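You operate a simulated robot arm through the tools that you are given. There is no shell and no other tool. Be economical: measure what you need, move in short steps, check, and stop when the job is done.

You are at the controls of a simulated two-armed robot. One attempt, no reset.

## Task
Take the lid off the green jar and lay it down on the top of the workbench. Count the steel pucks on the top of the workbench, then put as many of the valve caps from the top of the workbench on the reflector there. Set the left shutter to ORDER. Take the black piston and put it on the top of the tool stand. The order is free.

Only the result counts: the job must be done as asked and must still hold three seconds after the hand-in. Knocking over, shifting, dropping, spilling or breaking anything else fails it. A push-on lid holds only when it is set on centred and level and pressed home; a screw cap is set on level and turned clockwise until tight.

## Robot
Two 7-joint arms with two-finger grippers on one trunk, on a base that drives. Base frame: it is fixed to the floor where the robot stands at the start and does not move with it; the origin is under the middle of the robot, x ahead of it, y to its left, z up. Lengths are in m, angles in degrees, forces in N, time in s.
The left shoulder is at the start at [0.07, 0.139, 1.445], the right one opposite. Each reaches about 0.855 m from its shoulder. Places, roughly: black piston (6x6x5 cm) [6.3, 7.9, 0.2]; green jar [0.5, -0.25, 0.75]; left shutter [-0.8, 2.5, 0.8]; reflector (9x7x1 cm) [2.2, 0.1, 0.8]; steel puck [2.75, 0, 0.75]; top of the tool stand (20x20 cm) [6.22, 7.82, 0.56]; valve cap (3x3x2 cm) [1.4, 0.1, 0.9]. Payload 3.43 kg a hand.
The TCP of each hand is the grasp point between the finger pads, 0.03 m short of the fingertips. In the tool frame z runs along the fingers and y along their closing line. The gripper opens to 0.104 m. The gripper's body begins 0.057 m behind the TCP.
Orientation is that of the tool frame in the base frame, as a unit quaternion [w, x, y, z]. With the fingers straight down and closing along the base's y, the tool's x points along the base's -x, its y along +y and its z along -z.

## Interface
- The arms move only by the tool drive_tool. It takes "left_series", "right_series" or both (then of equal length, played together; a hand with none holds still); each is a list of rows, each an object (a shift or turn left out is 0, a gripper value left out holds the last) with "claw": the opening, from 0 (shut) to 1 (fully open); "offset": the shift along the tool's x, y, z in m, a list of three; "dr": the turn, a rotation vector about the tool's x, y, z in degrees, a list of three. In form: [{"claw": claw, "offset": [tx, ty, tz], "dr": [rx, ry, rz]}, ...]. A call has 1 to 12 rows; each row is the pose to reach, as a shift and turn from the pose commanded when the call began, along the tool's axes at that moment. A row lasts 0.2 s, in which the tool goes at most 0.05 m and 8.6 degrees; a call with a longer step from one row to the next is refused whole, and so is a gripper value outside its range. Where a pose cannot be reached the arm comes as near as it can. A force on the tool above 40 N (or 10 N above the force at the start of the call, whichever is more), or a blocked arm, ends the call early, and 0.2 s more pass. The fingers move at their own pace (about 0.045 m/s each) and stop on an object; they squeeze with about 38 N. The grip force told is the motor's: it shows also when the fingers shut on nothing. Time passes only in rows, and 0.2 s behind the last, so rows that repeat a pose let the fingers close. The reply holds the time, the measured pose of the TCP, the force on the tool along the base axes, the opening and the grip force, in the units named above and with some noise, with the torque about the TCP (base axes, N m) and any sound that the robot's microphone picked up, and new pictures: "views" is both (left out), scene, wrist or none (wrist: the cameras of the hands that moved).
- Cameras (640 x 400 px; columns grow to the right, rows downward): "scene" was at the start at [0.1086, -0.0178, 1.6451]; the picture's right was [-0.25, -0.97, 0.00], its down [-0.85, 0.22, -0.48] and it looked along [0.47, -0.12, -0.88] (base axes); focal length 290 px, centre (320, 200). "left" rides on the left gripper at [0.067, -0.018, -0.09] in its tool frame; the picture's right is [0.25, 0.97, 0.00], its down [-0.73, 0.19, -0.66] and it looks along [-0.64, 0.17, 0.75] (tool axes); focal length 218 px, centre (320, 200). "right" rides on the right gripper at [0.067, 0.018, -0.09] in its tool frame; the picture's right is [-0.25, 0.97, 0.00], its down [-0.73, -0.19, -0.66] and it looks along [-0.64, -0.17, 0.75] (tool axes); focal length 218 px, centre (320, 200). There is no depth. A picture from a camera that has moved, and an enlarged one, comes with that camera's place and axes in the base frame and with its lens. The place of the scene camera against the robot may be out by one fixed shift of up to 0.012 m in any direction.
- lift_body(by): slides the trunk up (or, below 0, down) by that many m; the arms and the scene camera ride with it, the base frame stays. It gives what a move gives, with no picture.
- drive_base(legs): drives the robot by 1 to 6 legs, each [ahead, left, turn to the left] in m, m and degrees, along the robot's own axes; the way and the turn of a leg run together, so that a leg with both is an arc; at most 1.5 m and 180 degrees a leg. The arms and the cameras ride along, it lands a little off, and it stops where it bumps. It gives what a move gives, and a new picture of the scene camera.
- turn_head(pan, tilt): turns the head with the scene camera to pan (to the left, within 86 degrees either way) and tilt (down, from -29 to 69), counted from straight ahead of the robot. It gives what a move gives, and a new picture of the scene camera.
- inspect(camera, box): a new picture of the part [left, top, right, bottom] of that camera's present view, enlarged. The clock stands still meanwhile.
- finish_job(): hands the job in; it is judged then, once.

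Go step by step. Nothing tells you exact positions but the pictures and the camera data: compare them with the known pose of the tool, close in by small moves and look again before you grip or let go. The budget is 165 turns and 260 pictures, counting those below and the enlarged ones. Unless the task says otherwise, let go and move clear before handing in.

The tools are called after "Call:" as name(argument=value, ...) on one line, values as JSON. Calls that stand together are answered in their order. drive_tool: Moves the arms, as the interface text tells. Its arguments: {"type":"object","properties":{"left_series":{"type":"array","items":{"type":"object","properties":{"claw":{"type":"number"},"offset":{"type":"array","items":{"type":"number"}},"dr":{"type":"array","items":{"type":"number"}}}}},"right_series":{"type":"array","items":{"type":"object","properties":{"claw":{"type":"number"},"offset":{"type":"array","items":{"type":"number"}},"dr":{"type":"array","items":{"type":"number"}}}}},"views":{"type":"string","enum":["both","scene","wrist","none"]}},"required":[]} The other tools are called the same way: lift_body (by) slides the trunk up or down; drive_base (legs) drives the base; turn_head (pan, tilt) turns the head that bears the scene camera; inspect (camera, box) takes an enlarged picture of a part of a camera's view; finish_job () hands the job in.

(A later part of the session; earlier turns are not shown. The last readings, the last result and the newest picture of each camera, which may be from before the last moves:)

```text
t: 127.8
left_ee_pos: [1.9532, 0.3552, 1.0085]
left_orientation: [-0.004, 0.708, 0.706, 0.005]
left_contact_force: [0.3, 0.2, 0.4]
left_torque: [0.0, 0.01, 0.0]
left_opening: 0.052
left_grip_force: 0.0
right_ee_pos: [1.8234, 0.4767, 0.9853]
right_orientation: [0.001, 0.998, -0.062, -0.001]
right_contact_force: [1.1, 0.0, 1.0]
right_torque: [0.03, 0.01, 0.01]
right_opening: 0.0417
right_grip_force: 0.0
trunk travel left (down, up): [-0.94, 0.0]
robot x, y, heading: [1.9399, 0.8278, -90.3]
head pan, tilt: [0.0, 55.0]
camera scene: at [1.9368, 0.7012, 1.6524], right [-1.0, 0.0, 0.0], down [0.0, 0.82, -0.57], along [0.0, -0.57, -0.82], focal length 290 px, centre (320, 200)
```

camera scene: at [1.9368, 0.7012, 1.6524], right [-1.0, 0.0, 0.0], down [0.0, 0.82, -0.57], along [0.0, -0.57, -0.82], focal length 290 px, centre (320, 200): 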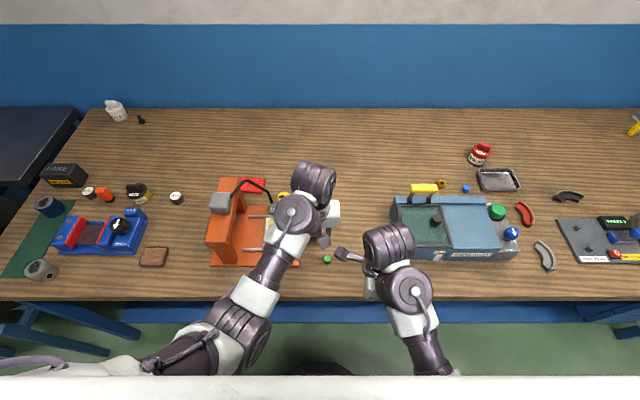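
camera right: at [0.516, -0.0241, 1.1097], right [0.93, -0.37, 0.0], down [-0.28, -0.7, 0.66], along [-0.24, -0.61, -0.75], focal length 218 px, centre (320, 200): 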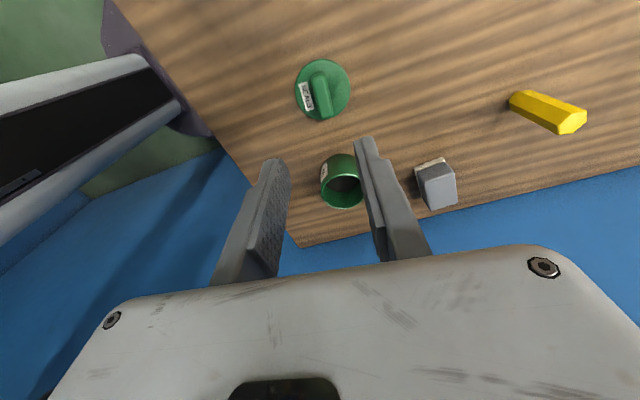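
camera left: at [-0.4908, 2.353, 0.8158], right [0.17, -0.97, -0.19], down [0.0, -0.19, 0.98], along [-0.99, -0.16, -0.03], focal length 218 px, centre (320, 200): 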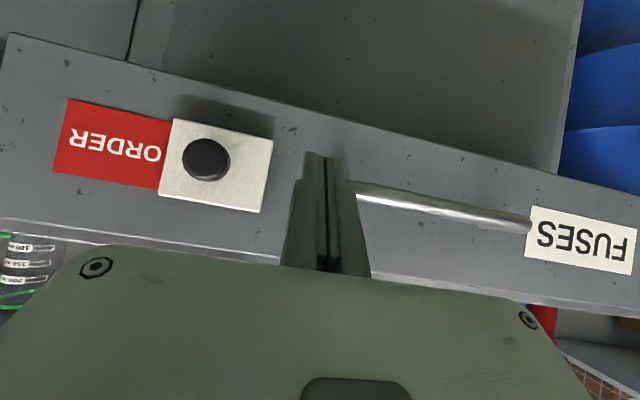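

I get the left wrist view for the green cap and enlarge the reflector.

Call:
drive_tool(left_series=[{"offset": [0, -0.02, 0]}, {"offset": [0, -0.036, 0.01], "claw": 0.5}, {"offset": [0, -0.036, 0.02]}], views="wrist")

Call:
inspect(camera="scene", box=[200, 150, 340, 270])

```text
t: 128.5
left_ee_pos: [1.9315, 0.3523, 0.9939]
left_orientation: [0.005, 0.706, 0.709, 0.011]
left_contact_force: [-0.4, -0.4, -0.4]
left_torque: [-0.01, 0.04, -0.04]
left_opening: 0.0522
left_grip_force: 0.1
right_ee_pos: [1.8201, 0.4819, 0.9823]
right_orientation: [-0.009, 0.998, -0.064, -0.006]
right_contact_force: [-0.7, 0.3, 0.0]
right_torque: [0.0, 0.01, 0.01]
right_opening: 0.0415
right_grip_force: 0.0
trunk travel left (down, up): [-0.94, 0.0]
robot x, y, heading: [1.9414, 0.8229, -89.9]
head pan, tilt: [0.0, 55.0]
stopped in row 3 (right hand): the force on the tool passed its limit at 46 N (the readings are from after the stop); the commanded pose is now the measured one
camera left: at [1.9106, 0.4202, 1.0837], right [0.97, 0.26, 0.02], down [0.18, -0.73, 0.66], along [0.19, -0.63, -0.75], focal length 218 px, centre (320, 200)
```

left: 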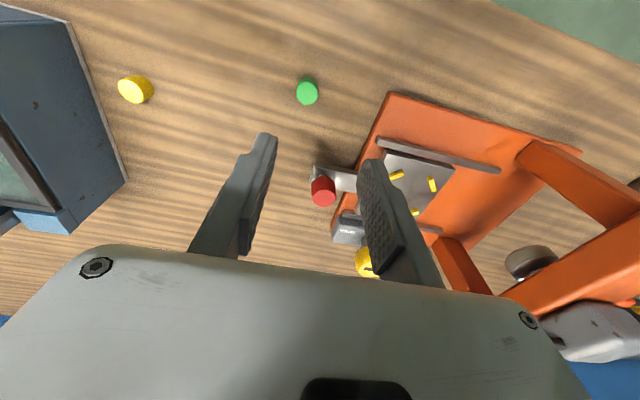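

```text
3.33 times, centred on (270, 210) of scene
camera zoom: at [1.9372, 0.7015, 1.6524], right [-1.0, 0.0, 0.0], down [0.0, 0.82, -0.57], along [0.0, -0.57, -0.82], focal length 968 px, centre (487, 167)
```

zoom: 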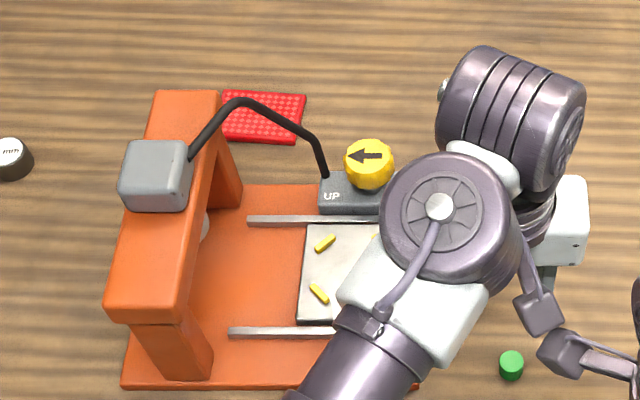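

The two hands touched each other lightly. My plan: the reflector sits behind the press, so I'll use the right hand tilted, with the robot turned so its right shoulder is near the bench. First back off, turn left 60°.

Call:
drive_tool(right_series=[{"offset": [-0.02, 0, 0]}, {"offset": [-0.04, -0.01, 0]}, {"offset": [-0.05, -0.015, 0]}], left_series=[{"offset": [0.0, 0.02, 0]}, {"offset": [0, 0.04, 0]}, {"offset": [0, 0.05, 0]}], views="none")

Call:
drive_base(legs=[[-0.4, 0, 0], [0, 0, 60]])

Call:
drive_tool(left_series=[{"offset": [0.0, -0.04, 0]}, {"offset": [0, 0.0, 0]}], views="none")

```text
t: 129.3
left_ee_pos: [1.9799, 0.3548, 0.9942]
left_orientation: [0.004, 0.706, 0.709, 0.009]
left_contact_force: [-0.9, -0.3, -0.6]
left_torque: [0.01, 0.02, 0.03]
left_opening: 0.0519
left_grip_force: 0.0
right_ee_pos: [1.7695, 0.5038, 0.983]
right_orientation: [-0.008, 0.998, -0.063, -0.005]
right_contact_force: [0.5, -0.4, -0.9]
right_torque: [-0.04, -0.02, -0.02]
right_opening: 0.0416
right_grip_force: 0.1
trunk travel left (down, up): [-0.94, 0.0]
robot x, y, heading: [1.9419, 0.8253, -89.8]
head pan, tilt: [0.0, 55.0]
```

```text
t: 134.4
left_ee_pos: [2.3689, 1.0262, 0.9958]
left_orientation: [-0.002, 0.258, 0.966, 0.011]
left_contact_force: [-0.6, -0.2, -0.4]
left_torque: [0.02, 0.0, 0.0]
left_opening: 0.0519
left_grip_force: 0.1
right_ee_pos: [2.1349, 0.9193, 0.9823]
right_orientation: [-0.004, 0.897, 0.442, -0.01]
right_contact_force: [0.4, 0.3, 0.0]
right_torque: [0.02, -0.03, -0.02]
right_opening: 0.0416
right_grip_force: 0.0
trunk travel left (down, up): [-0.94, 0.0]
robot x, y, heading: [1.9443, 1.2278, -30.3]
head pan, tilt: [0.0, 55.0]
camera scene: at [2.0428, 1.1665, 1.6525], right [-0.5, -0.86, 0.0], down [-0.71, 0.41, -0.57], along [0.5, -0.29, -0.82], focal length 290 px, centre (320, 200)
```

scene: 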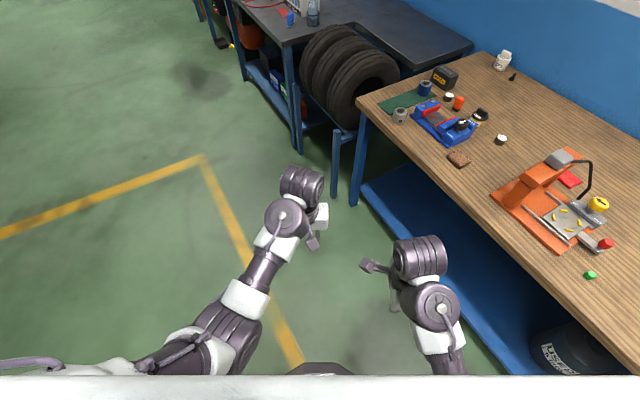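

```text
t: 135.1
left_ee_pos: [2.3701, 1.0263, 0.9956]
left_orientation: [-0.001, 0.258, 0.966, 0.009]
left_contact_force: [-0.1, 0.1, -0.1]
left_torque: [-0.05, 0.01, -0.02]
left_opening: 0.0521
left_grip_force: 0.0
right_ee_pos: [2.1364, 0.9216, 0.9839]
right_orientation: [-0.004, 0.897, 0.442, -0.01]
right_contact_force: [-0.3, 0.3, 0.4]
right_torque: [-0.02, 0.0, -0.01]
right_opening: 0.0415
right_grip_force: 0.1
trunk travel left (down, up): [-0.94, 0.0]
robot x, y, heading: [1.943, 1.2294, -30.3]
head pan, tilt: [0.0, 55.0]
```

Now I slide in sideways toward the bench with the right shoulder leading.

Call:
drive_tool(left_series=[{"offset": [0.0, 0.04, 0]}, {"offset": [0, 0.08, 0]}], views="none")

Call:
drive_base(legs=[[0.19, -0.38, 0]])

Call:
turn_head(pan=-50, tilt=50)

```text
t: 135.7
left_ee_pos: [2.4105, 1.0988, 0.9969]
left_orientation: [-0.001, 0.258, 0.966, 0.01]
left_contact_force: [0.0, -0.6, 0.5]
left_torque: [-0.01, -0.01, -0.01]
left_opening: 0.0521
left_grip_force: 0.1
right_ee_pos: [2.1358, 0.9221, 0.9835]
right_orientation: [-0.005, 0.897, 0.442, -0.01]
right_contact_force: [0.3, 0.8, 0.3]
right_torque: [-0.03, -0.04, 0.02]
right_opening: 0.0418
right_grip_force: 0.0
trunk travel left (down, up): [-0.94, 0.0]
robot x, y, heading: [1.9427, 1.2307, -30.0]
head pan, tilt: [0.0, 55.0]
```

```text
t: 138.2
left_ee_pos: [2.3855, 0.6786, 0.9971]
left_orientation: [-0.001, 0.254, 0.967, 0.01]
left_contact_force: [-0.1, 0.2, -0.6]
left_torque: [-0.02, -0.01, 0.01]
left_opening: 0.0519
left_grip_force: 0.1
right_ee_pos: [2.1128, 0.4999, 0.9822]
right_orientation: [-0.006, 0.895, 0.446, -0.01]
right_contact_force: [0.0, -0.4, 0.7]
right_torque: [0.0, 0.02, -0.02]
right_opening: 0.0414
right_grip_force: 0.1
trunk travel left (down, up): [-0.94, 0.0]
robot x, y, heading: [1.918, 0.8077, -29.9]
head pan, tilt: [0.0, 55.0]
camera scene: at [2.0183, 0.7468, 1.6525], right [-0.5, -0.87, 0.0], down [-0.71, 0.41, -0.57], along [0.5, -0.29, -0.82], focal length 290 px, centre (320, 200)
```

scene: 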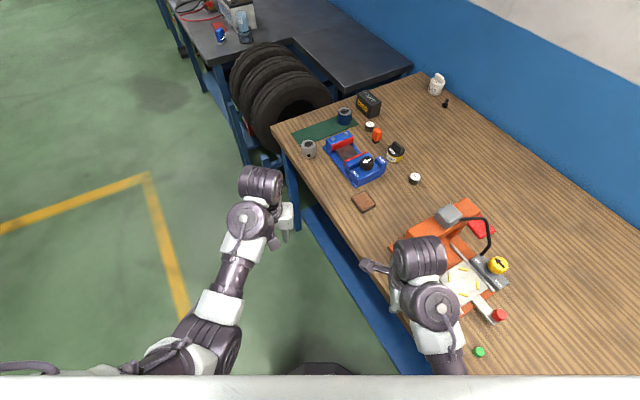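

```text
t: 139.4
left_ee_pos: [2.3847, 0.6762, 0.9977]
left_orientation: [-0.001, 0.253, 0.967, 0.011]
left_contact_force: [0.2, -0.5, 0.8]
left_torque: [0.0, 0.0, -0.02]
left_opening: 0.0519
left_grip_force: 0.1
right_ee_pos: [2.1124, 0.4997, 0.982]
right_orientation: [-0.005, 0.895, 0.446, -0.009]
right_contact_force: [-0.1, 0.0, -0.1]
right_torque: [0.0, 0.02, 0.03]
right_opening: 0.0418
right_grip_force: 0.1
trunk travel left (down, up): [-0.94, 0.0]
robot x, y, heading: [1.9177, 0.8083, -29.7]
head pan, tilt: [-50.0, 50.0]
camera scene: at [1.9695, 0.7054, 1.659], right [-0.98, -0.18, 0.0], down [-0.14, 0.75, -0.64], along [0.12, -0.63, -0.77], focal length 290 px, centre (320, 200)
```

scene: 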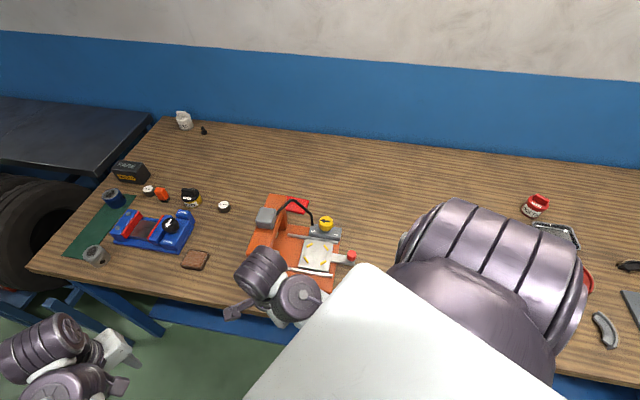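

The right shoulder is at about (1.91, 0.65). I move the right hand over the free lane by the green cap and turn it so its fingers close along y.

Call:
drive_tool(right_series=[{"offset": [-0.03, -0.013, -0.01], "dr": [0, 0, 7.5], "claw": 0.6}, {"offset": [-0.06, -0.026, -0.02], "dr": [0, 0, 15]}, {"offset": [-0.09, -0.04, -0.03], "dr": [0, 0, 23]}, {"offset": [-0.12, -0.053, -0.04], "dr": [0, 0, 31]}, {"offset": [-0.15, -0.066, -0.05], "dr": [0, 0, 38.5]}, {"offset": [-0.18, -0.08, -0.05], "dr": [0, 0, 46]}, {"offset": [-0.188, -0.083, -0.05], "dr": [0, 0, 53]}, {"offset": [-0.188, -0.083, -0.05], "dr": [0, 0, 53]}], views="wrist")

```text
t: 141.2
left_ee_pos: [2.382, 0.6756, 0.9999]
left_orientation: [0.001, 0.254, 0.967, 0.012]
left_contact_force: [-1.2, -0.4, 0.2]
left_torque: [0.04, -0.05, 0.01]
left_opening: 0.052
left_grip_force: 0.1
right_ee_pos: [1.9276, 0.4136, 1.0264]
right_orientation: [0.001, 1.0, 0.001, -0.008]
right_contact_force: [-0.3, -0.6, -0.7]
right_torque: [0.01, -0.06, 0.0]
right_opening: 0.0621
right_grip_force: 0.1
right hand out of reach, approached as far as the arm can: row 1, 2, 3, 4, 5, 6, 7, 8
trunk travel left (down, up): [-0.94, 0.0]
robot x, y, heading: [1.9156, 0.8067, -29.6]
head pan, tilt: [-50.0, 50.0]
camera right: at [1.9969, 0.3951, 1.1153], right [-0.25, -0.97, 0.01], down [-0.72, 0.19, 0.67], along [-0.65, 0.16, -0.74], focal length 218 px, centre (320, 200)
```

right: 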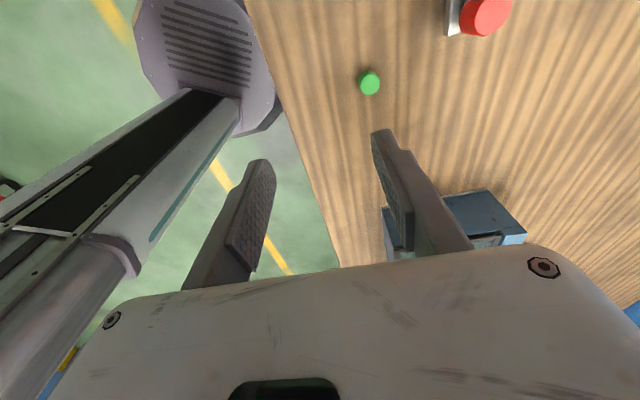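

The hand now closes along y and its camera confirms the green cap at (1.918, 0.356). I drive 5 cm closer, then tilt the fingers 30° toward +x.

Call:
drive_base(legs=[[0.025, -0.043, 0]])

Call:
drive_tool(right_series=[{"offset": [0, 0, 0], "dr": [0, 7.5, 0]}, {"offset": [-0.01, 0, 0], "dr": [0, 15, 0]}, {"offset": [-0.02, 0, 0.02], "dr": [0, 22.5, 0]}, {"offset": [-0.02, 0, 0.03], "dr": [0, 30, 0]}, {"offset": [-0.02, 0, 0.05], "dr": [0, 30, 0]}, {"offset": [-0.02, 0, 0.05], "dr": [0, 30, 0]}], views="wrist")

```text
t: 142.2
left_ee_pos: [2.3856, 0.6364, 0.9984]
left_orientation: [-0.001, 0.253, 0.968, 0.007]
left_contact_force: [-0.2, 0.7, 0.4]
left_torque: [-0.03, -0.01, 0.03]
left_opening: 0.0518
left_grip_force: 0.0
right_ee_pos: [1.9316, 0.3728, 1.0308]
right_orientation: [0.006, 1.0, 0.0, -0.009]
right_contact_force: [-0.5, 0.5, 0.2]
right_torque: [-0.09, 0.01, -0.01]
right_opening: 0.0621
right_grip_force: 0.1
trunk travel left (down, up): [-0.94, 0.0]
robot x, y, heading: [1.9131, 0.7602, -29.7]
head pan, tilt: [-50.0, 50.0]
camera scene: at [1.9703, 0.668, 1.6598], right [-0.98, -0.18, 0.0], down [-0.14, 0.75, -0.65], along [0.11, -0.64, -0.76], focal length 290 px, centre (320, 200)
```

scene: 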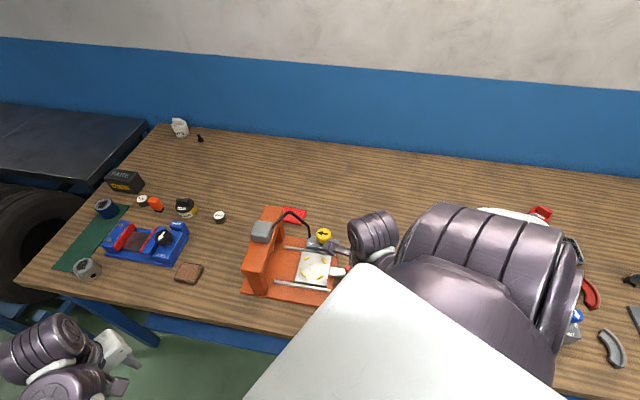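

```text
t: 143.8
left_ee_pos: [2.3845, 0.63, 0.9967]
left_orientation: [0.0, 0.254, 0.967, 0.01]
left_contact_force: [0.2, 0.1, 0.4]
left_torque: [0.02, 0.0, 0.0]
left_opening: 0.0523
left_grip_force: 0.0
right_ee_pos: [1.9272, 0.352, 0.9745]
right_orientation: [0.043, 0.975, 0.022, 0.217]
right_contact_force: [0.5, 1.6, 0.0]
right_torque: [0.0, 0.01, -0.04]
right_opening: 0.0624
right_grip_force: 0.0
right hand out of reach, approached as far as the arm can: row 3, 4, 5, 6
trunk travel left (down, up): [-0.94, 0.0]
robot x, y, heading: [1.9172, 0.757, -29.7]
head pan, tilt: [-50.0, 50.0]
stopped in row 6 (right hand): the arm was blocked; the commanded pose is now the measured one
camera right: at [1.9502, 0.3443, 1.0863], right [-0.21, -0.98, -0.02], down [-0.94, 0.19, 0.27], along [-0.26, 0.07, -0.96], focal length 218 px, centre (320, 200)
```

right: 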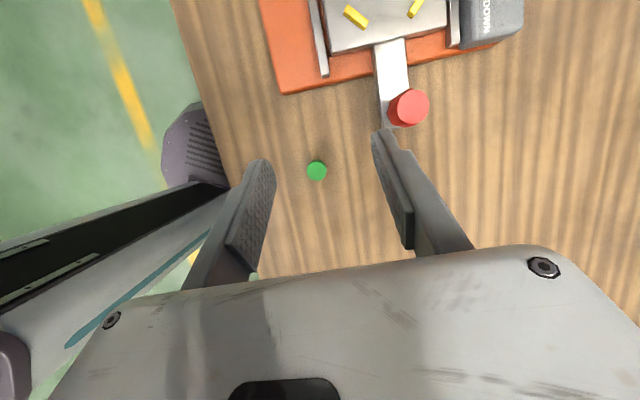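

The tilt is blocked near the body. With the base this close a plain vertical hand can reach the reflector too, so I straighten the hand above the green cap.

Call:
drive_tool(right_series=[{"offset": [-0.007, -0.003, 0.009], "dr": [1.3, -6.3, 0.6]}, {"offset": [-0.014, -0.005, 0.018], "dr": [2.5, -12.6, 1.2]}, {"offset": [-0.02, -0.008, 0.027], "dr": [3.7, -18.9, 1.9]}, {"offset": [-0.0267, -0.0104, 0.0364], "dr": [5, -25.2, 2.5]}, {"offset": [-0.0267, -0.0104, 0.0364], "dr": [5, -25.2, 2.5]}], views="wrist")

```text
t: 144.9
left_ee_pos: [2.3847, 0.6292, 0.9977]
left_orientation: [-0.001, 0.253, 0.968, 0.011]
left_contact_force: [0.3, 0.6, -0.1]
left_torque: [0.01, -0.01, 0.02]
left_opening: 0.0522
left_grip_force: 0.0
right_ee_pos: [1.9176, 0.3589, 0.9298]
right_orientation: [-0.001, 1.0, 0.0, -0.002]
right_contact_force: [-0.1, -0.3, 0.1]
right_torque: [-0.02, 0.0, -0.01]
right_opening: 0.0627
right_grip_force: 0.1
trunk travel left (down, up): [-0.94, 0.0]
robot x, y, heading: [1.9175, 0.7584, -29.7]
head pan, tilt: [-50.0, 50.0]
camera right: at [1.9856, 0.3402, 1.0188], right [-0.25, -0.97, 0.0], down [-0.73, 0.19, 0.66], along [-0.64, 0.17, -0.75], focal length 218 px, centre (320, 200)
```

right: 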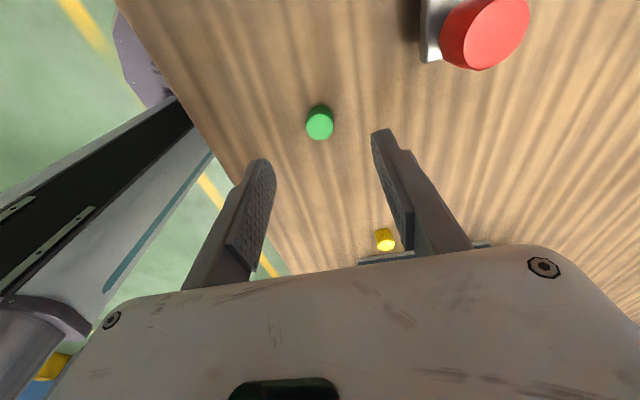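

Perfectly over the cap. I descend to TCP z≈0.86 and close.

Call:
drive_tool(right_series=[{"offset": [0, 0, 0.03]}, {"offset": [0, 0, 0.055]}, {"offset": [0, 0, 0.062]}, {"offset": [0, 0, 0.066]}, {"offset": [0, 0, 0.066]}], views="wrist")

Call:
drive_tool(right_series=[{"claw": 0.3}, {"claw": 0.1}, {"claw": 0.1}, {"claw": 0.1}], views="wrist")

```text
t: 145.8
left_ee_pos: [2.3849, 0.6307, 0.9985]
left_orientation: [-0.001, 0.253, 0.967, 0.01]
left_contact_force: [0.8, 0.3, 0.2]
left_torque: [-0.01, 0.01, 0.0]
left_opening: 0.0519
left_grip_force: 0.0
right_ee_pos: [1.9182, 0.3597, 0.8718]
right_orientation: [0.0, 1.0, -0.001, 0.002]
right_contact_force: [0.1, 8.0, 34.0]
right_torque: [1.33, 0.4, 0.03]
right_opening: 0.0596
right_grip_force: 0.1
trunk travel left (down, up): [-0.94, 0.0]
robot x, y, heading: [1.9159, 0.7578, -29.5]
head pan, tilt: [-50.0, 50.0]
stopped in row 4 (right hand): the force on the tool passed its limit at 46 N (the readings are from after the stop); the commanded pose is now the measured one
camera right: at [1.9853, 0.3408, 0.9617], right [-0.25, -0.97, 0.0], down [-0.73, 0.19, 0.65], along [-0.63, 0.17, -0.76], focal length 218 px, centre (320, 200)
```

right: 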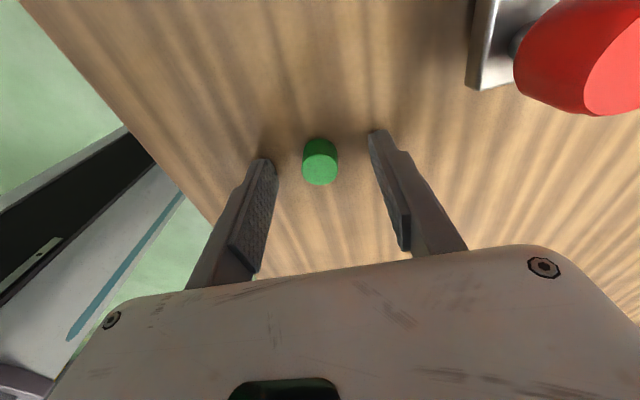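

```text
t: 146.8
left_ee_pos: [2.3844, 0.6286, 0.997]
left_orientation: [-0.002, 0.254, 0.967, 0.011]
left_contact_force: [-0.3, -1.0, 0.4]
left_torque: [0.02, -0.01, -0.02]
left_opening: 0.0518
left_grip_force: 0.0
right_ee_pos: [1.9177, 0.3576, 0.868]
right_orientation: [0.0, 1.0, 0.0, 0.001]
right_contact_force: [-0.7, -0.8, -0.3]
right_torque: [0.02, 0.02, -0.01]
right_opening: 0.0194
right_grip_force: 16.3
trunk travel left (down, up): [-0.94, 0.0]
robot x, y, heading: [1.9155, 0.7582, -29.6]
head pan, tilt: [-50.0, 50.0]
camera right: at [1.9854, 0.3381, 0.9587], right [-0.25, -0.97, 0.0], down [-0.73, 0.19, 0.66], along [-0.63, 0.17, -0.76], focal length 218 px, centre (320, 200)
```

right: 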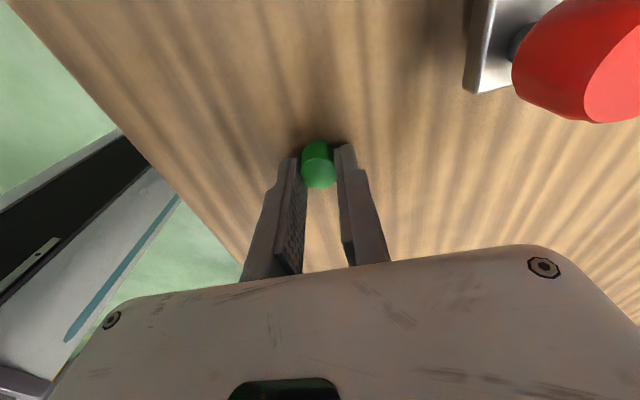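

The bench top is at z≈0.838, and the cap is gripped. I tighten, lift slowly, and move over the free lane.

Call:
drive_tool(right_series=[{"claw": 0}, {"claw": 0}, {"offset": [0, 0, -0.01]}, {"offset": [0, 0, -0.03]}, {"offset": [0, 0, -0.06]}, {"offset": [0, 0.015, -0.09]}, {"offset": [-0.01, 0.045, -0.12]}, {"offset": [-0.02, 0.075, -0.15]}, {"offset": [-0.02, 0.105, -0.18]}, {"offset": [-0.01, 0.135, -0.205]}, {"offset": [0, 0.16, -0.22]}, {"offset": [0, 0.16, -0.22]}], views="wrist")

```text
t: 149.4
left_ee_pos: [2.3846, 0.6294, 0.9967]
left_orientation: [-0.001, 0.254, 0.967, 0.011]
left_contact_force: [-0.3, 1.0, 0.4]
left_torque: [-0.02, 0.01, -0.02]
left_opening: 0.0522
left_grip_force: 0.1
right_ee_pos: [1.9039, 0.2971, 0.9915]
right_orientation: [0.0, 1.0, 0.0, 0.002]
right_contact_force: [0.2, 0.1, 0.9]
right_torque: [0.01, -0.04, 0.01]
right_opening: 0.0193
right_grip_force: 15.8
right hand out of reach, approached as far as the arm can: row 8, 9, 10, 11, 12
trunk travel left (down, up): [-0.94, 0.0]
robot x, y, heading: [1.9149, 0.757, -29.7]
head pan, tilt: [-50.0, 50.0]
camera right: at [1.972, 0.2772, 1.0813], right [-0.25, -0.97, 0.0], down [-0.73, 0.19, 0.65], along [-0.63, 0.17, -0.76], focal length 218 px, centre (320, 200)
```

right: 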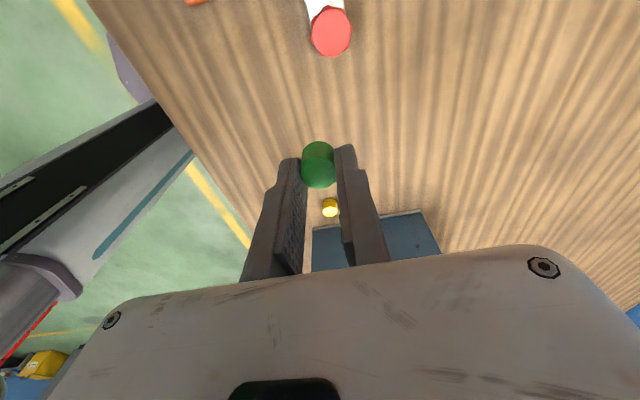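

The arm is at a joint limit in this yaw. Since the cap is round, I rotate the hand back toward its natural yaw (180° the other way) while holding it.

Call:
drive_tool(right_series=[{"dr": [0, 0, -8]}, {"dr": [0, 0, -16]}, {"dr": [0, 0, -24]}, {"dr": [0, 0, -32]}, {"dr": [0, 0, -40]}, {"dr": [0, 0, -48]}, {"dr": [0, 0, -56]}, {"dr": [0, 0, -64]}, {"dr": [0, 0, -72]}, {"dr": [0, 0, -80]}, {"dr": [0, 0, -88]}, {"dr": [0, 0, -90]}], views="none")

Call:
drive_tool(right_series=[{"dr": [0, 0, -8]}, {"dr": [0, 0, -16]}, {"dr": [0, 0, -24]}, {"dr": [0, 0, -32]}, {"dr": [0, 0, -40]}, {"dr": [0, 0, -48]}, {"dr": [0, 0, -56]}, {"dr": [0, 0, -64]}, {"dr": [0, 0, -72]}, {"dr": [0, 0, -80]}, {"dr": [0, 0, -88]}, {"dr": [0, 0, -90]}], views="wrist")

```text
t: 152.0
left_ee_pos: [2.3844, 0.6291, 0.9969]
left_orientation: [-0.002, 0.254, 0.967, 0.012]
left_contact_force: [-0.3, 0.1, 0.5]
left_torque: [0.04, -0.02, -0.02]
left_opening: 0.0522
left_grip_force: 0.0
right_ee_pos: [1.9039, 0.2945, 0.9895]
right_orientation: [0.001, 0.707, 0.707, 0.001]
right_contact_force: [-0.4, -0.2, -0.1]
right_torque: [-0.01, 0.01, 0.02]
right_opening: 0.0191
right_grip_force: 15.9
trunk travel left (down, up): [-0.94, 0.0]
robot x, y, heading: [1.911, 0.755, -29.6]
head pan, tilt: [-50.0, 50.0]
```

```text
t: 154.6
left_ee_pos: [2.3842, 0.6274, 0.9976]
left_orientation: [-0.002, 0.254, 0.967, 0.012]
left_contact_force: [-0.3, 0.9, 0.2]
left_torque: [0.0, -0.01, 0.03]
left_opening: 0.0523
left_grip_force: 0.1
right_ee_pos: [1.9046, 0.2946, 0.9898]
right_orientation: [0.002, -0.001, 1.0, 0.0]
right_contact_force: [-0.4, -0.4, 0.5]
right_torque: [-0.03, 0.0, 0.03]
right_opening: 0.0194
right_grip_force: 16.1
trunk travel left (down, up): [-0.94, 0.0]
robot x, y, heading: [1.918, 0.7611, -29.7]
head pan, tilt: [-50.0, 50.0]
camera right: at [1.8372, 0.3106, 1.0789], right [0.25, 0.97, 0.0], down [0.73, -0.19, 0.66], along [0.64, -0.16, -0.75], focal length 218 px, centre (320, 200)
```

right: 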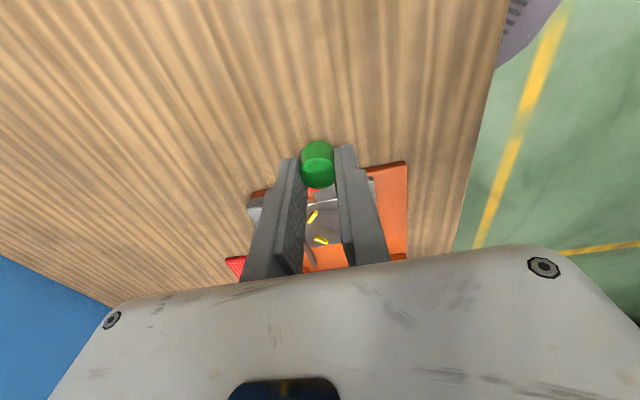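

Now in natural yaw with the cap still held. I move up and outward over the lane.

Call:
drive_tool(right_series=[{"offset": [0, -0.02, -0.025]}, {"offset": [0, -0.045, -0.05]}, {"offset": [0, -0.07, -0.075]}, {"offset": [0, -0.1, -0.1]}, {"offset": [-0.02, -0.125, -0.12]}, {"offset": [-0.04, -0.145, -0.13]}, {"offset": [-0.04, -0.145, -0.13]}], views="wrist")

```text
t: 156.2
left_ee_pos: [2.3844, 0.6277, 0.9979]
left_orientation: [-0.001, 0.253, 0.967, 0.012]
left_contact_force: [-0.3, -0.8, 0.2]
left_torque: [-0.02, -0.02, 0.02]
left_opening: 0.0521
left_grip_force: 0.1
right_ee_pos: [1.9663, 0.2155, 0.9886]
right_orientation: [0.001, 0.0, 1.0, 0.002]
right_contact_force: [-0.4, 0.9, -0.3]
right_torque: [0.01, -0.05, -0.01]
right_opening: 0.0195
right_grip_force: 15.9
right hand out of reach, approached as far as the arm can: row 1, 2, 3, 4, 5, 6, 7
trunk travel left (down, up): [-0.94, 0.0]
robot x, y, heading: [1.9159, 0.7579, -29.7]
head pan, tilt: [-50.0, 50.0]
camera right: at [1.9, 0.2318, 1.0777], right [0.25, 0.97, 0.0], down [0.73, -0.19, 0.66], along [0.64, -0.17, -0.75], focal length 218 px, centre (320, 200)
```

right: 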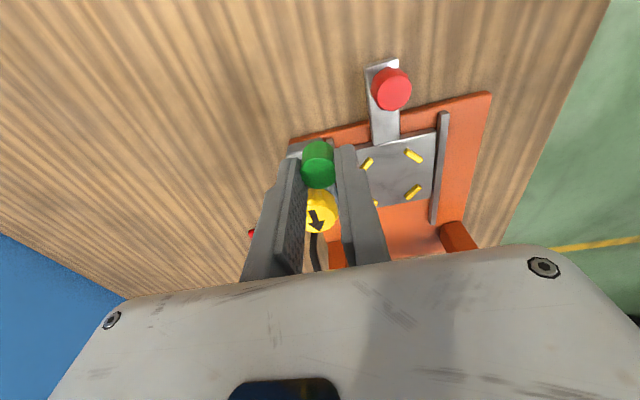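

I go further out along the lane behind the press, then sideways over the reflector, keeping high.

Call:
drive_tool(right_series=[{"offset": [0.03, -0.03, 0]}, {"offset": [0.04, -0.06, -0.01]}, {"offset": [0.04, -0.09, -0.02]}, {"offset": [0.04, -0.12, -0.03]}, {"offset": [0.04, -0.145, -0.04]}, {"offset": [0.01, -0.15, -0.05]}, {"offset": [-0.02, -0.15, -0.05]}, {"offset": [-0.02, -0.15, -0.05]}], views="wrist")

```text
t: 158.0
left_ee_pos: [2.3844, 0.6275, 0.9972]
left_orientation: [0.0, 0.255, 0.967, 0.012]
left_contact_force: [-0.1, -0.1, 0.3]
left_torque: [0.04, 0.0, -0.02]
left_opening: 0.0522
left_grip_force: 0.0
right_ee_pos: [1.9818, 0.0708, 1.0352]
right_orientation: [0.002, 0.001, 1.0, 0.001]
right_contact_force: [0.5, 0.7, -0.6]
right_torque: [0.01, -0.01, -0.01]
right_opening: 0.0195
right_grip_force: 16.1
trunk travel left (down, up): [-0.94, 0.0]
robot x, y, heading: [1.9177, 0.7547, -29.9]
head pan, tilt: [-50.0, 50.0]
camera right: at [1.9152, 0.0865, 1.1251], right [0.25, 0.97, 0.0], down [0.73, -0.19, 0.66], along [0.64, -0.17, -0.75], focal length 218 px, centre (320, 200)
```

right: 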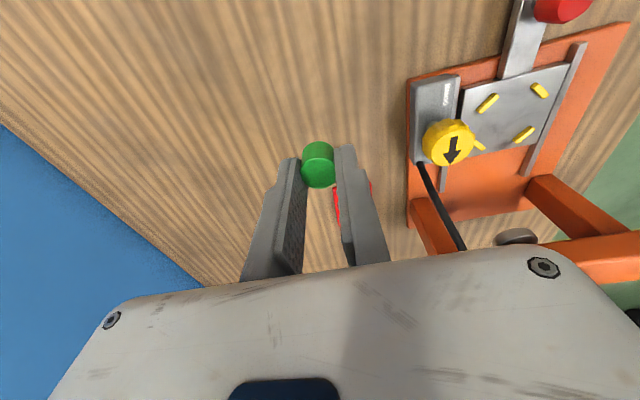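

Reaching well. I move +x toward the reflector to see it between the fingers.

Call:
drive_tool(right_series=[{"offset": [-0.03, 0, 0]}, {"offset": [-0.06, 0, 0]}, {"offset": [-0.09, 0, 0]}, {"offset": [-0.12, 0, 0]}, {"offset": [-0.12, 0, 0]}], views="both")

Call:
inspect(camera="right", box=[230, 60, 430, 260])

```text
t: 159.2
left_ee_pos: [2.3851, 0.629, 0.9979]
left_orientation: [-0.001, 0.254, 0.967, 0.011]
left_contact_force: [-0.7, 0.2, -0.6]
left_torque: [-0.01, 0.02, -0.02]
left_opening: 0.0521
left_grip_force: 0.0
right_ee_pos: [2.1044, 0.0707, 1.0362]
right_orientation: [0.002, -0.001, 1.0, 0.002]
right_contact_force: [-0.7, 0.0, 0.4]
right_torque: [-0.02, -0.02, 0.02]
right_opening: 0.0191
right_grip_force: 16.0
trunk travel left (down, up): [-0.94, 0.0]
robot x, y, heading: [1.9171, 0.7554, -29.4]
head pan, tilt: [-50.0, 50.0]
camera scene: at [1.9685, 0.6554, 1.659], right [-0.98, -0.18, 0.0], down [-0.14, 0.75, -0.64], along [0.11, -0.63, -0.77], focal length 290 px, centre (320, 200)
camera right: at [2.0376, 0.0871, 1.1263], right [0.25, 0.97, 0.0], down [0.73, -0.19, 0.66], along [0.64, -0.17, -0.75], focal length 218 px, centre (320, 200)
```

scene: 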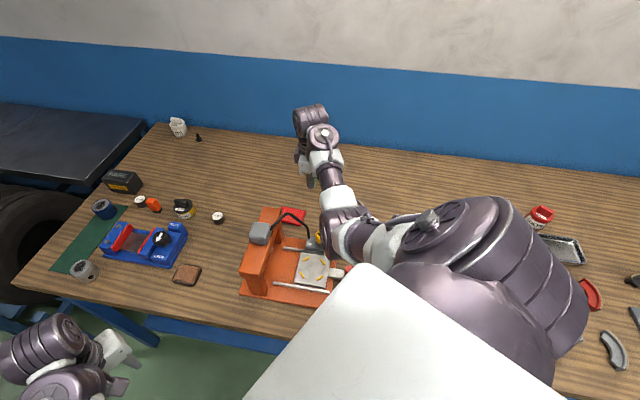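
right: 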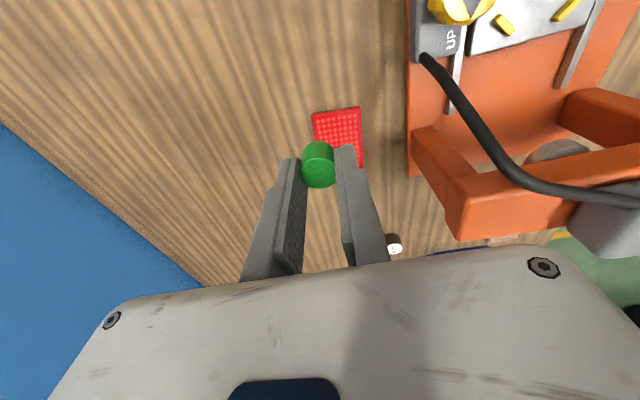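

```text
2.00 times, centred on (330, 160) of right
camera zoom: at [2.0376, 0.0871, 1.1263], right [0.25, 0.97, 0.0], down [0.73, -0.19, 0.66], along [0.64, -0.17, -0.75], focal length 436 px, centre (300, 280)
```

zoom: 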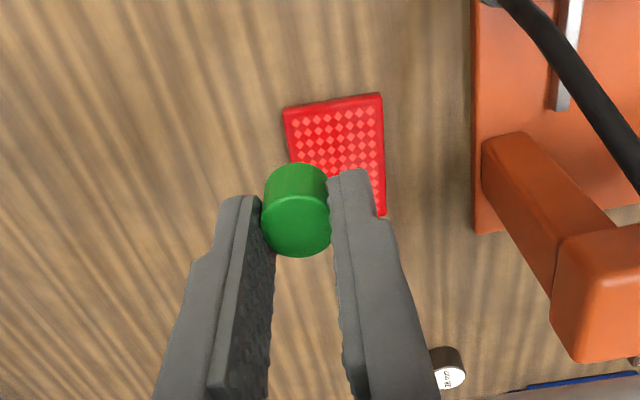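

Reflector spans about x 2.135–2.228, y 0.05–0.11. I nudge the base 4 cm in +x to gain reach, then shift over the far half.

Call:
drive_base(legs=[[0.035, 0.02, 0]])

Call:
drive_tool(right_series=[{"offset": [-0.02, 0.005, 0]}, {"offset": [-0.04, 0.008, 0]}, {"offset": [-0.05, 0.01, 0]}, {"offset": [-0.05, 0.01, 0]}], views="wrist")

Call:
inspect(camera="right", box=[230, 40, 430, 240])

```text
t: 160.1
left_ee_pos: [2.4171, 0.6273, 1.001]
left_orientation: [0.002, 0.254, 0.967, 0.011]
left_contact_force: [0.0, 0.3, 0.2]
left_torque: [-0.02, -0.04, -0.01]
left_opening: 0.0521
left_grip_force: 0.0
right_ee_pos: [2.1363, 0.0698, 1.0384]
right_orientation: [0.004, 0.003, 1.0, 0.0]
right_contact_force: [-0.4, 0.8, 0.1]
right_torque: [0.02, -0.08, 0.03]
right_opening: 0.0194
right_grip_force: 15.9
trunk travel left (down, up): [-0.94, 0.0]
robot x, y, heading: [1.9552, 0.7551, -30.2]
head pan, tilt: [-50.0, 50.0]
camera scene: at [1.9971, 0.6559, 1.6594], right [-0.98, -0.18, -0.01], down [-0.13, 0.75, -0.64], along [0.12, -0.63, -0.77], focal length 290 px, centre (320, 200)
```

scene: 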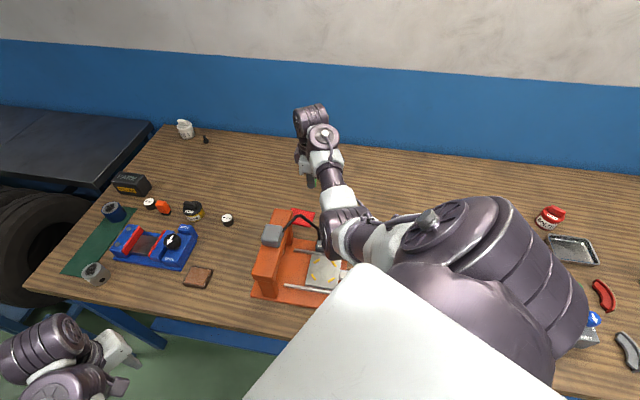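

```text
t: 161.1
left_ee_pos: [2.4231, 0.6268, 0.9965]
left_orientation: [-0.001, 0.254, 0.967, 0.011]
left_contact_force: [-0.4, 0.6, 0.3]
left_torque: [0.02, 0.01, -0.01]
left_opening: 0.052
left_grip_force: 0.1
right_ee_pos: [2.1932, 0.0816, 1.0359]
right_orientation: [0.001, 0.001, 1.0, 0.001]
right_contact_force: [0.2, -0.3, -0.5]
right_torque: [-0.03, -0.03, -0.05]
right_opening: 0.0192
right_grip_force: 15.6
trunk travel left (down, up): [-0.94, 0.0]
robot x, y, heading: [1.9559, 0.7598, -29.7]
head pan, tilt: [-50.0, 50.0]
camera right: at [2.1259, 0.0972, 1.1267], right [0.26, 0.97, 0.0], down [0.73, -0.19, 0.66], along [0.64, -0.17, -0.75], focal length 218 px, centre (320, 200)
```

right: 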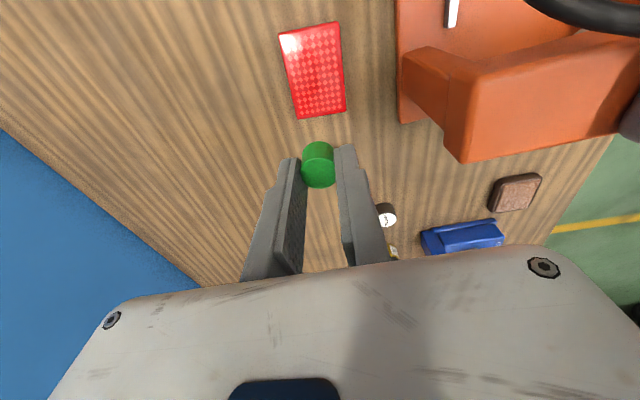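

```text
2.00 times, centred on (330, 140) of right
camera zoom: at [2.1259, 0.0972, 1.1267], right [0.26, 0.97, 0.0], down [0.73, -0.19, 0.66], along [0.64, -0.17, -0.75], focal length 436 px, centre (300, 320)
```

zoom: 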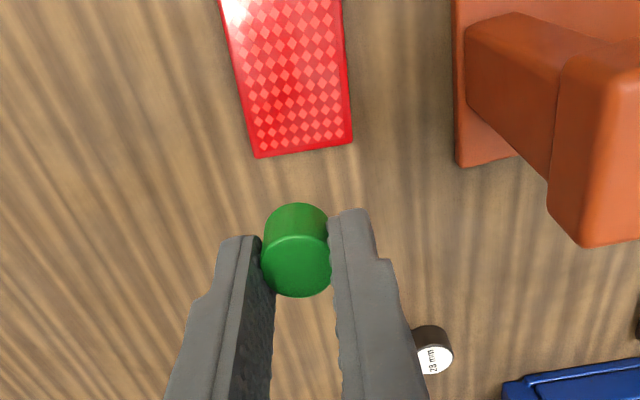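

The reflector's center is (2.181, 0.076). I fine-align at (2.20, 0.075) and lower the trunk 0.12 m as the descent.

Call:
drive_tool(right_series=[{"offset": [-0.006, -0.006, 0]}, {"offset": [-0.006, -0.006, 0]}], views="none")

Call:
lift_body(by=-0.12)

Call:
drive_tool(right_series=[{"offset": [0, 0, 0.01]}, {"offset": [0, 0, 0.01]}], views="both")

```text
t: 161.7
left_ee_pos: [2.4249, 0.6269, 0.9961]
left_orientation: [-0.001, 0.254, 0.967, 0.012]
left_contact_force: [0.2, 0.5, -0.4]
left_torque: [0.02, 0.01, -0.01]
left_opening: 0.0518
left_grip_force: 0.1
right_ee_pos: [2.1987, 0.0743, 1.0365]
right_orientation: [0.001, 0.002, 1.0, 0.0]
right_contact_force: [0.3, -0.1, -0.9]
right_torque: [-0.02, -0.01, 0.02]
right_opening: 0.0193
right_grip_force: 16.3
trunk travel left (down, up): [-0.94, 0.0]
robot x, y, heading: [1.9542, 0.7596, -29.9]
head pan, tilt: [-50.0, 50.0]
```

```text
t: 163.2
left_ee_pos: [2.4229, 0.6275, 0.8776]
left_orientation: [-0.001, 0.255, 0.967, 0.011]
left_contact_force: [0.8, -0.6, -0.6]
left_torque: [-0.01, -0.01, -0.03]
left_opening: 0.0522
left_grip_force: 0.0
right_ee_pos: [2.1983, 0.0742, 0.9179]
right_orientation: [0.001, 0.002, 1.0, -0.001]
right_contact_force: [-0.9, -0.6, 0.2]
right_torque: [0.01, -0.01, -0.01]
right_opening: 0.0192
right_grip_force: 15.6
trunk travel left (down, up): [-0.82, 0.12]
robot x, y, heading: [1.9565, 0.7588, -30.2]
head pan, tilt: [-50.0, 50.0]
```

```text
t: 163.8
left_ee_pos: [2.4226, 0.6269, 0.8774]
left_orientation: [-0.001, 0.255, 0.967, 0.011]
left_contact_force: [-0.5, 0.3, 0.1]
left_torque: [0.01, 0.0, 0.0]
left_opening: 0.0519
left_grip_force: 0.0
right_ee_pos: [2.1993, 0.0743, 0.9078]
right_orientation: [0.0, 0.002, 1.0, 0.0]
right_contact_force: [-0.3, -0.1, 1.1]
right_torque: [-0.01, 0.02, -0.02]
right_opening: 0.0192
right_grip_force: 16.0
trunk travel left (down, up): [-0.82, 0.12]
robot x, y, heading: [1.9569, 0.7603, -29.7]
head pan, tilt: [-50.0, 50.0]
camera scene: at [2.0079, 0.6559, 1.539], right [-0.98, -0.18, 0.0], down [-0.14, 0.75, -0.64], along [0.11, -0.63, -0.77], focal length 290 px, centre (320, 200)
camera right: at [2.1321, 0.0911, 0.9971], right [0.26, 0.97, 0.0], down [0.73, -0.19, 0.66], along [0.64, -0.17, -0.75], focal length 218 px, centre (320, 200)
```

scene: 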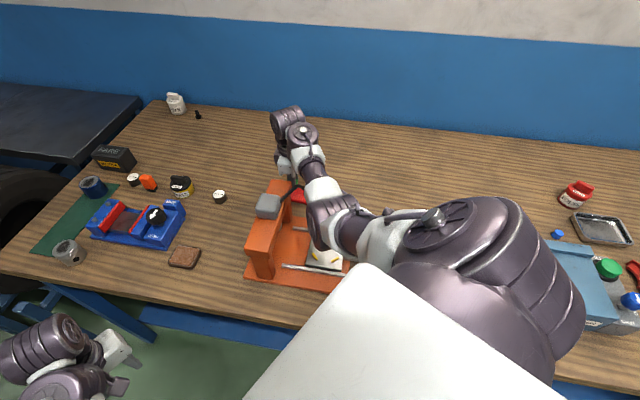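
right: 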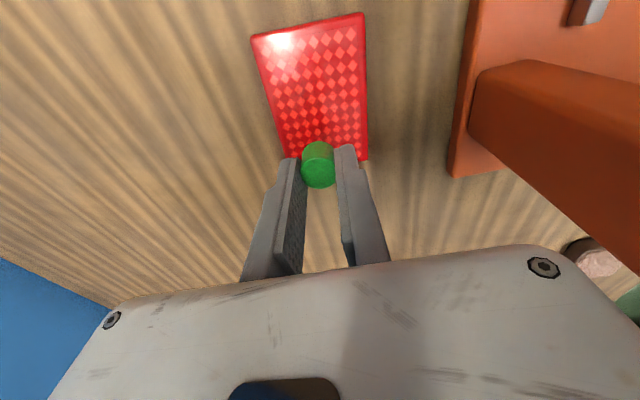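

Let me check clearance between the forearm and the press hose before the last 3 cm.

Call:
inspect(camera="scene", box=[220, 90, 400, 300])

```text
1.90 times, centred on (310, 195) of scene
camera zoom: at [2.0079, 0.6559, 1.539], right [-0.98, -0.18, 0.0], down [-0.14, 0.75, -0.64], along [0.11, -0.63, -0.77], focal length 553 px, centre (339, 210)
```

zoom: 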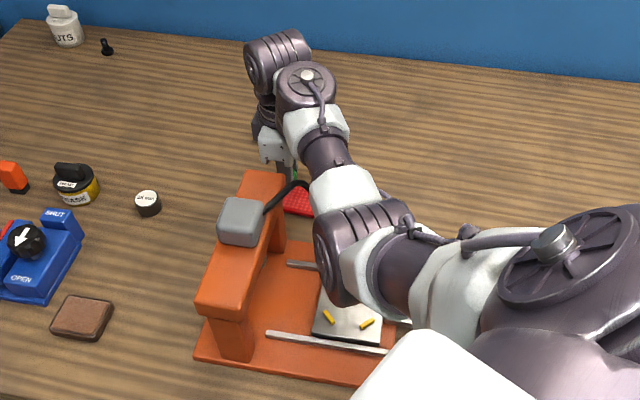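

The arm clears the press and hose. I descend the remaining 3 cm gently.

Call:
drive_tool(right_series=[{"offset": [0, 0, 0.01]}, {"offset": [0, 0, 0.02]}, {"offset": [0, 0, 0.025]}, {"offset": [0, 0, 0.028]}], views="wrist")

Call:
inspect(camera="right", box=[230, 60, 410, 230])

```text
t: 164.8
left_ee_pos: [2.4228, 0.6279, 0.8775]
left_orientation: [-0.001, 0.254, 0.967, 0.011]
left_contact_force: [-0.1, -0.4, 1.0]
left_torque: [0.0, 0.0, -0.01]
left_opening: 0.0521
left_grip_force: 0.0
right_ee_pos: [2.1983, 0.0739, 0.8785]
right_orientation: [0.001, 0.003, 1.0, 0.001]
right_contact_force: [0.1, -0.1, 0.8]
right_torque: [0.02, -0.02, 0.0]
right_opening: 0.0196
right_grip_force: 15.8
trunk travel left (down, up): [-0.82, 0.12]
robot x, y, heading: [1.9543, 0.7591, -29.8]
head pan, tilt: [-50.0, 50.0]
camera right: at [2.1318, 0.0902, 0.9682], right [0.26, 0.97, 0.0], down [0.73, -0.19, 0.66], along [0.64, -0.17, -0.75], focal length 218 px, centre (320, 200)
```

right: 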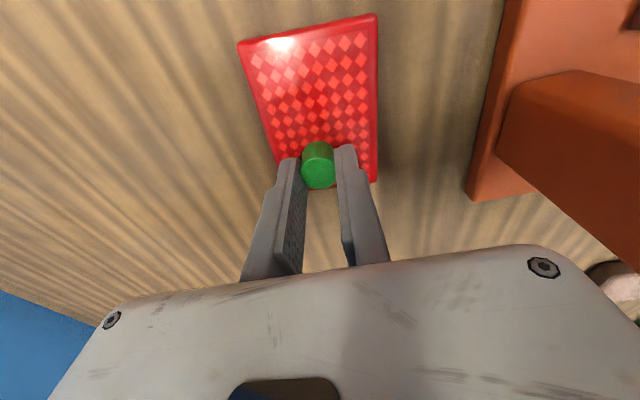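

```text
2.35 times, centred on (320, 145) of right
camera zoom: at [2.1318, 0.0902, 0.9682], right [0.26, 0.97, 0.0], down [0.73, -0.19, 0.66], along [0.64, -0.17, -0.75], focal length 514 px, centre (320, 329)
```

zoom: 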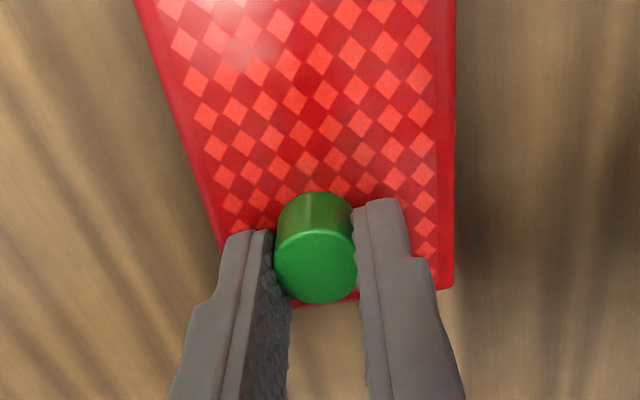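

The cap is 1 mm or so above the reflector. I lower 2 mm more and release.

Call:
drive_tool(right_series=[{"offset": [0, 0, 0.002]}, {"offset": [0, 0, 0.003]}], views="none")

Call:
drive_tool(right_series=[{"claw": 0.22, "offset": [0, 0, 0]}, {"claw": 0.28}, {"claw": 0.28}, {"offset": [0, 0, -0.02]}, {"offset": [0, 0, -0.05]}, {"offset": [0, 0, -0.05]}], views="wrist")

Call:
inspect(camera="right", box=[230, 20, 410, 190])

```text
t: 165.3
left_ee_pos: [2.4224, 0.6284, 0.8789]
left_orientation: [-0.002, 0.254, 0.967, 0.012]
left_contact_force: [-0.2, -0.3, -0.4]
left_torque: [0.03, 0.0, 0.0]
left_opening: 0.0522
left_grip_force: 0.0
right_ee_pos: [2.1984, 0.0745, 0.8767]
right_orientation: [0.002, 0.002, 1.0, 0.0]
right_contact_force: [0.8, -0.7, 6.7]
right_torque: [-0.03, 0.05, 0.0]
right_opening: 0.0191
right_grip_force: 15.8
trunk travel left (down, up): [-0.82, 0.12]
robot x, y, heading: [1.9577, 0.7547, -29.7]
head pan, tilt: [-50.0, 50.0]
```

```text
t: 166.8
left_ee_pos: [2.4231, 0.627, 0.8771]
left_orientation: [-0.001, 0.255, 0.967, 0.011]
left_contact_force: [0.2, 0.2, -0.4]
left_torque: [0.01, 0.03, -0.02]
left_opening: 0.0519
left_grip_force: 0.0
right_ee_pos: [2.1985, 0.0752, 0.9259]
right_orientation: [0.0, 0.002, 1.0, 0.001]
right_contact_force: [-0.5, -0.4, -0.9]
right_torque: [-0.02, 0.0, -0.01]
right_opening: 0.029
right_grip_force: 0.1
trunk travel left (down, up): [-0.82, 0.12]
robot x, y, heading: [1.9553, 0.7595, -29.9]
head pan, tilt: [-50.0, 50.0]
camera right: at [2.1329, 0.0913, 1.015], right [0.26, 0.97, 0.0], down [0.73, -0.19, 0.66], along [0.64, -0.17, -0.75], focal length 218 px, centre (320, 200)
```

right: 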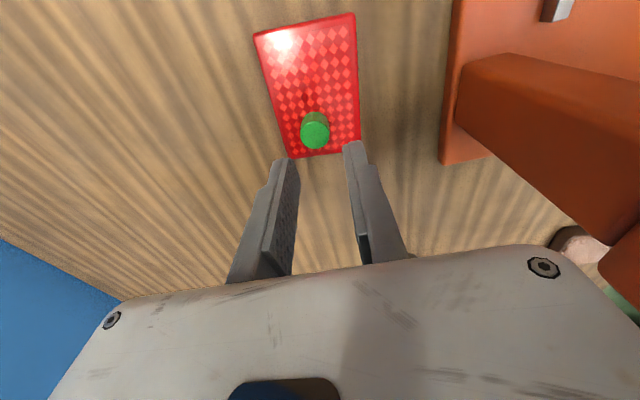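

```text
2.35 times, centred on (320, 105) of right
camera zoom: at [2.1329, 0.0913, 1.015], right [0.26, 0.97, 0.0], down [0.73, -0.19, 0.66], along [0.64, -0.17, -0.75], focal length 514 px, centre (320, 424)
```

zoom: 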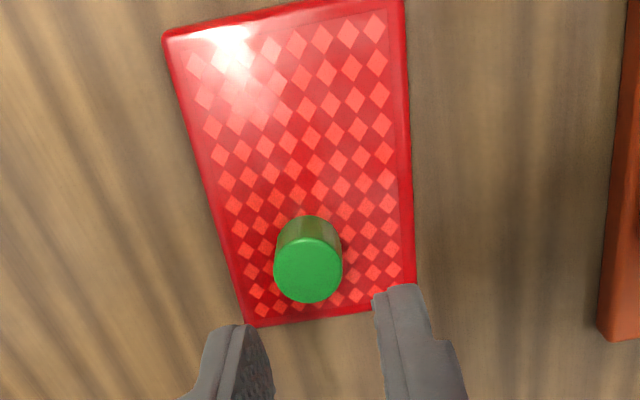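

The green cap sits on the reflector. I raise the trunk, retrace the path back to the lane for the yellow cap.

Call:
lift_body(by=0.12)

Call:
drive_tool(right_series=[{"offset": [0.04, 0, 0]}, {"offset": [0.08, 0, 0]}, {"offset": [0.12, 0, 0]}, {"offset": [0.16, 0, 0]}, {"offset": [0.2, 0, 0]}, {"offset": [0.22, 0.02, 0]}, {"offset": [0.23, 0.05, 0.01]}, {"offset": [0.24, 0.08, 0.02]}, {"offset": [0.24, 0.11, 0.03]}, {"offset": [0.25, 0.14, 0.04]}, {"offset": [0.26, 0.17, 0.05]}, {"offset": [0.28, 0.2, 0.055]}], views="none")

```text
t: 168.2
left_ee_pos: [2.423, 0.6285, 0.9963]
left_orientation: [-0.001, 0.255, 0.967, 0.012]
left_contact_force: [0.6, 0.2, 0.1]
left_torque: [-0.03, 0.02, 0.03]
left_opening: 0.052
left_grip_force: 0.0
right_ee_pos: [2.2002, 0.0746, 1.0456]
right_orientation: [0.0, 0.001, 1.0, 0.0]
right_contact_force: [0.1, -0.3, -0.2]
right_torque: [0.0, 0.01, -0.01]
right_opening: 0.0292
right_grip_force: 0.0
trunk travel left (down, up): [-0.94, 0.0]
robot x, y, heading: [1.9553, 0.7578, -30.1]
head pan, tilt: [-50.0, 50.0]
```

```text
t: 170.8
left_ee_pos: [2.422, 0.6287, 0.997]
left_orientation: [-0.002, 0.254, 0.967, 0.011]
left_contact_force: [0.2, 0.9, 0.1]
left_torque: [0.01, -0.01, -0.01]
left_opening: 0.0523
left_grip_force: 0.0
right_ee_pos: [1.9206, 0.2757, 0.9908]
right_orientation: [0.001, 0.0, 1.0, -0.001]
right_contact_force: [0.4, -0.7, -0.7]
right_torque: [-0.02, 0.03, -0.01]
right_opening: 0.029
right_grip_force: 0.0
right hand out of reach, approached as far as the arm can: row 6, 7, 8, 9, 10, 11
trunk travel left (down, up): [-0.94, 0.0]
robot x, y, heading: [1.957, 0.7591, -29.5]
head pan, tilt: [-50.0, 50.0]
```

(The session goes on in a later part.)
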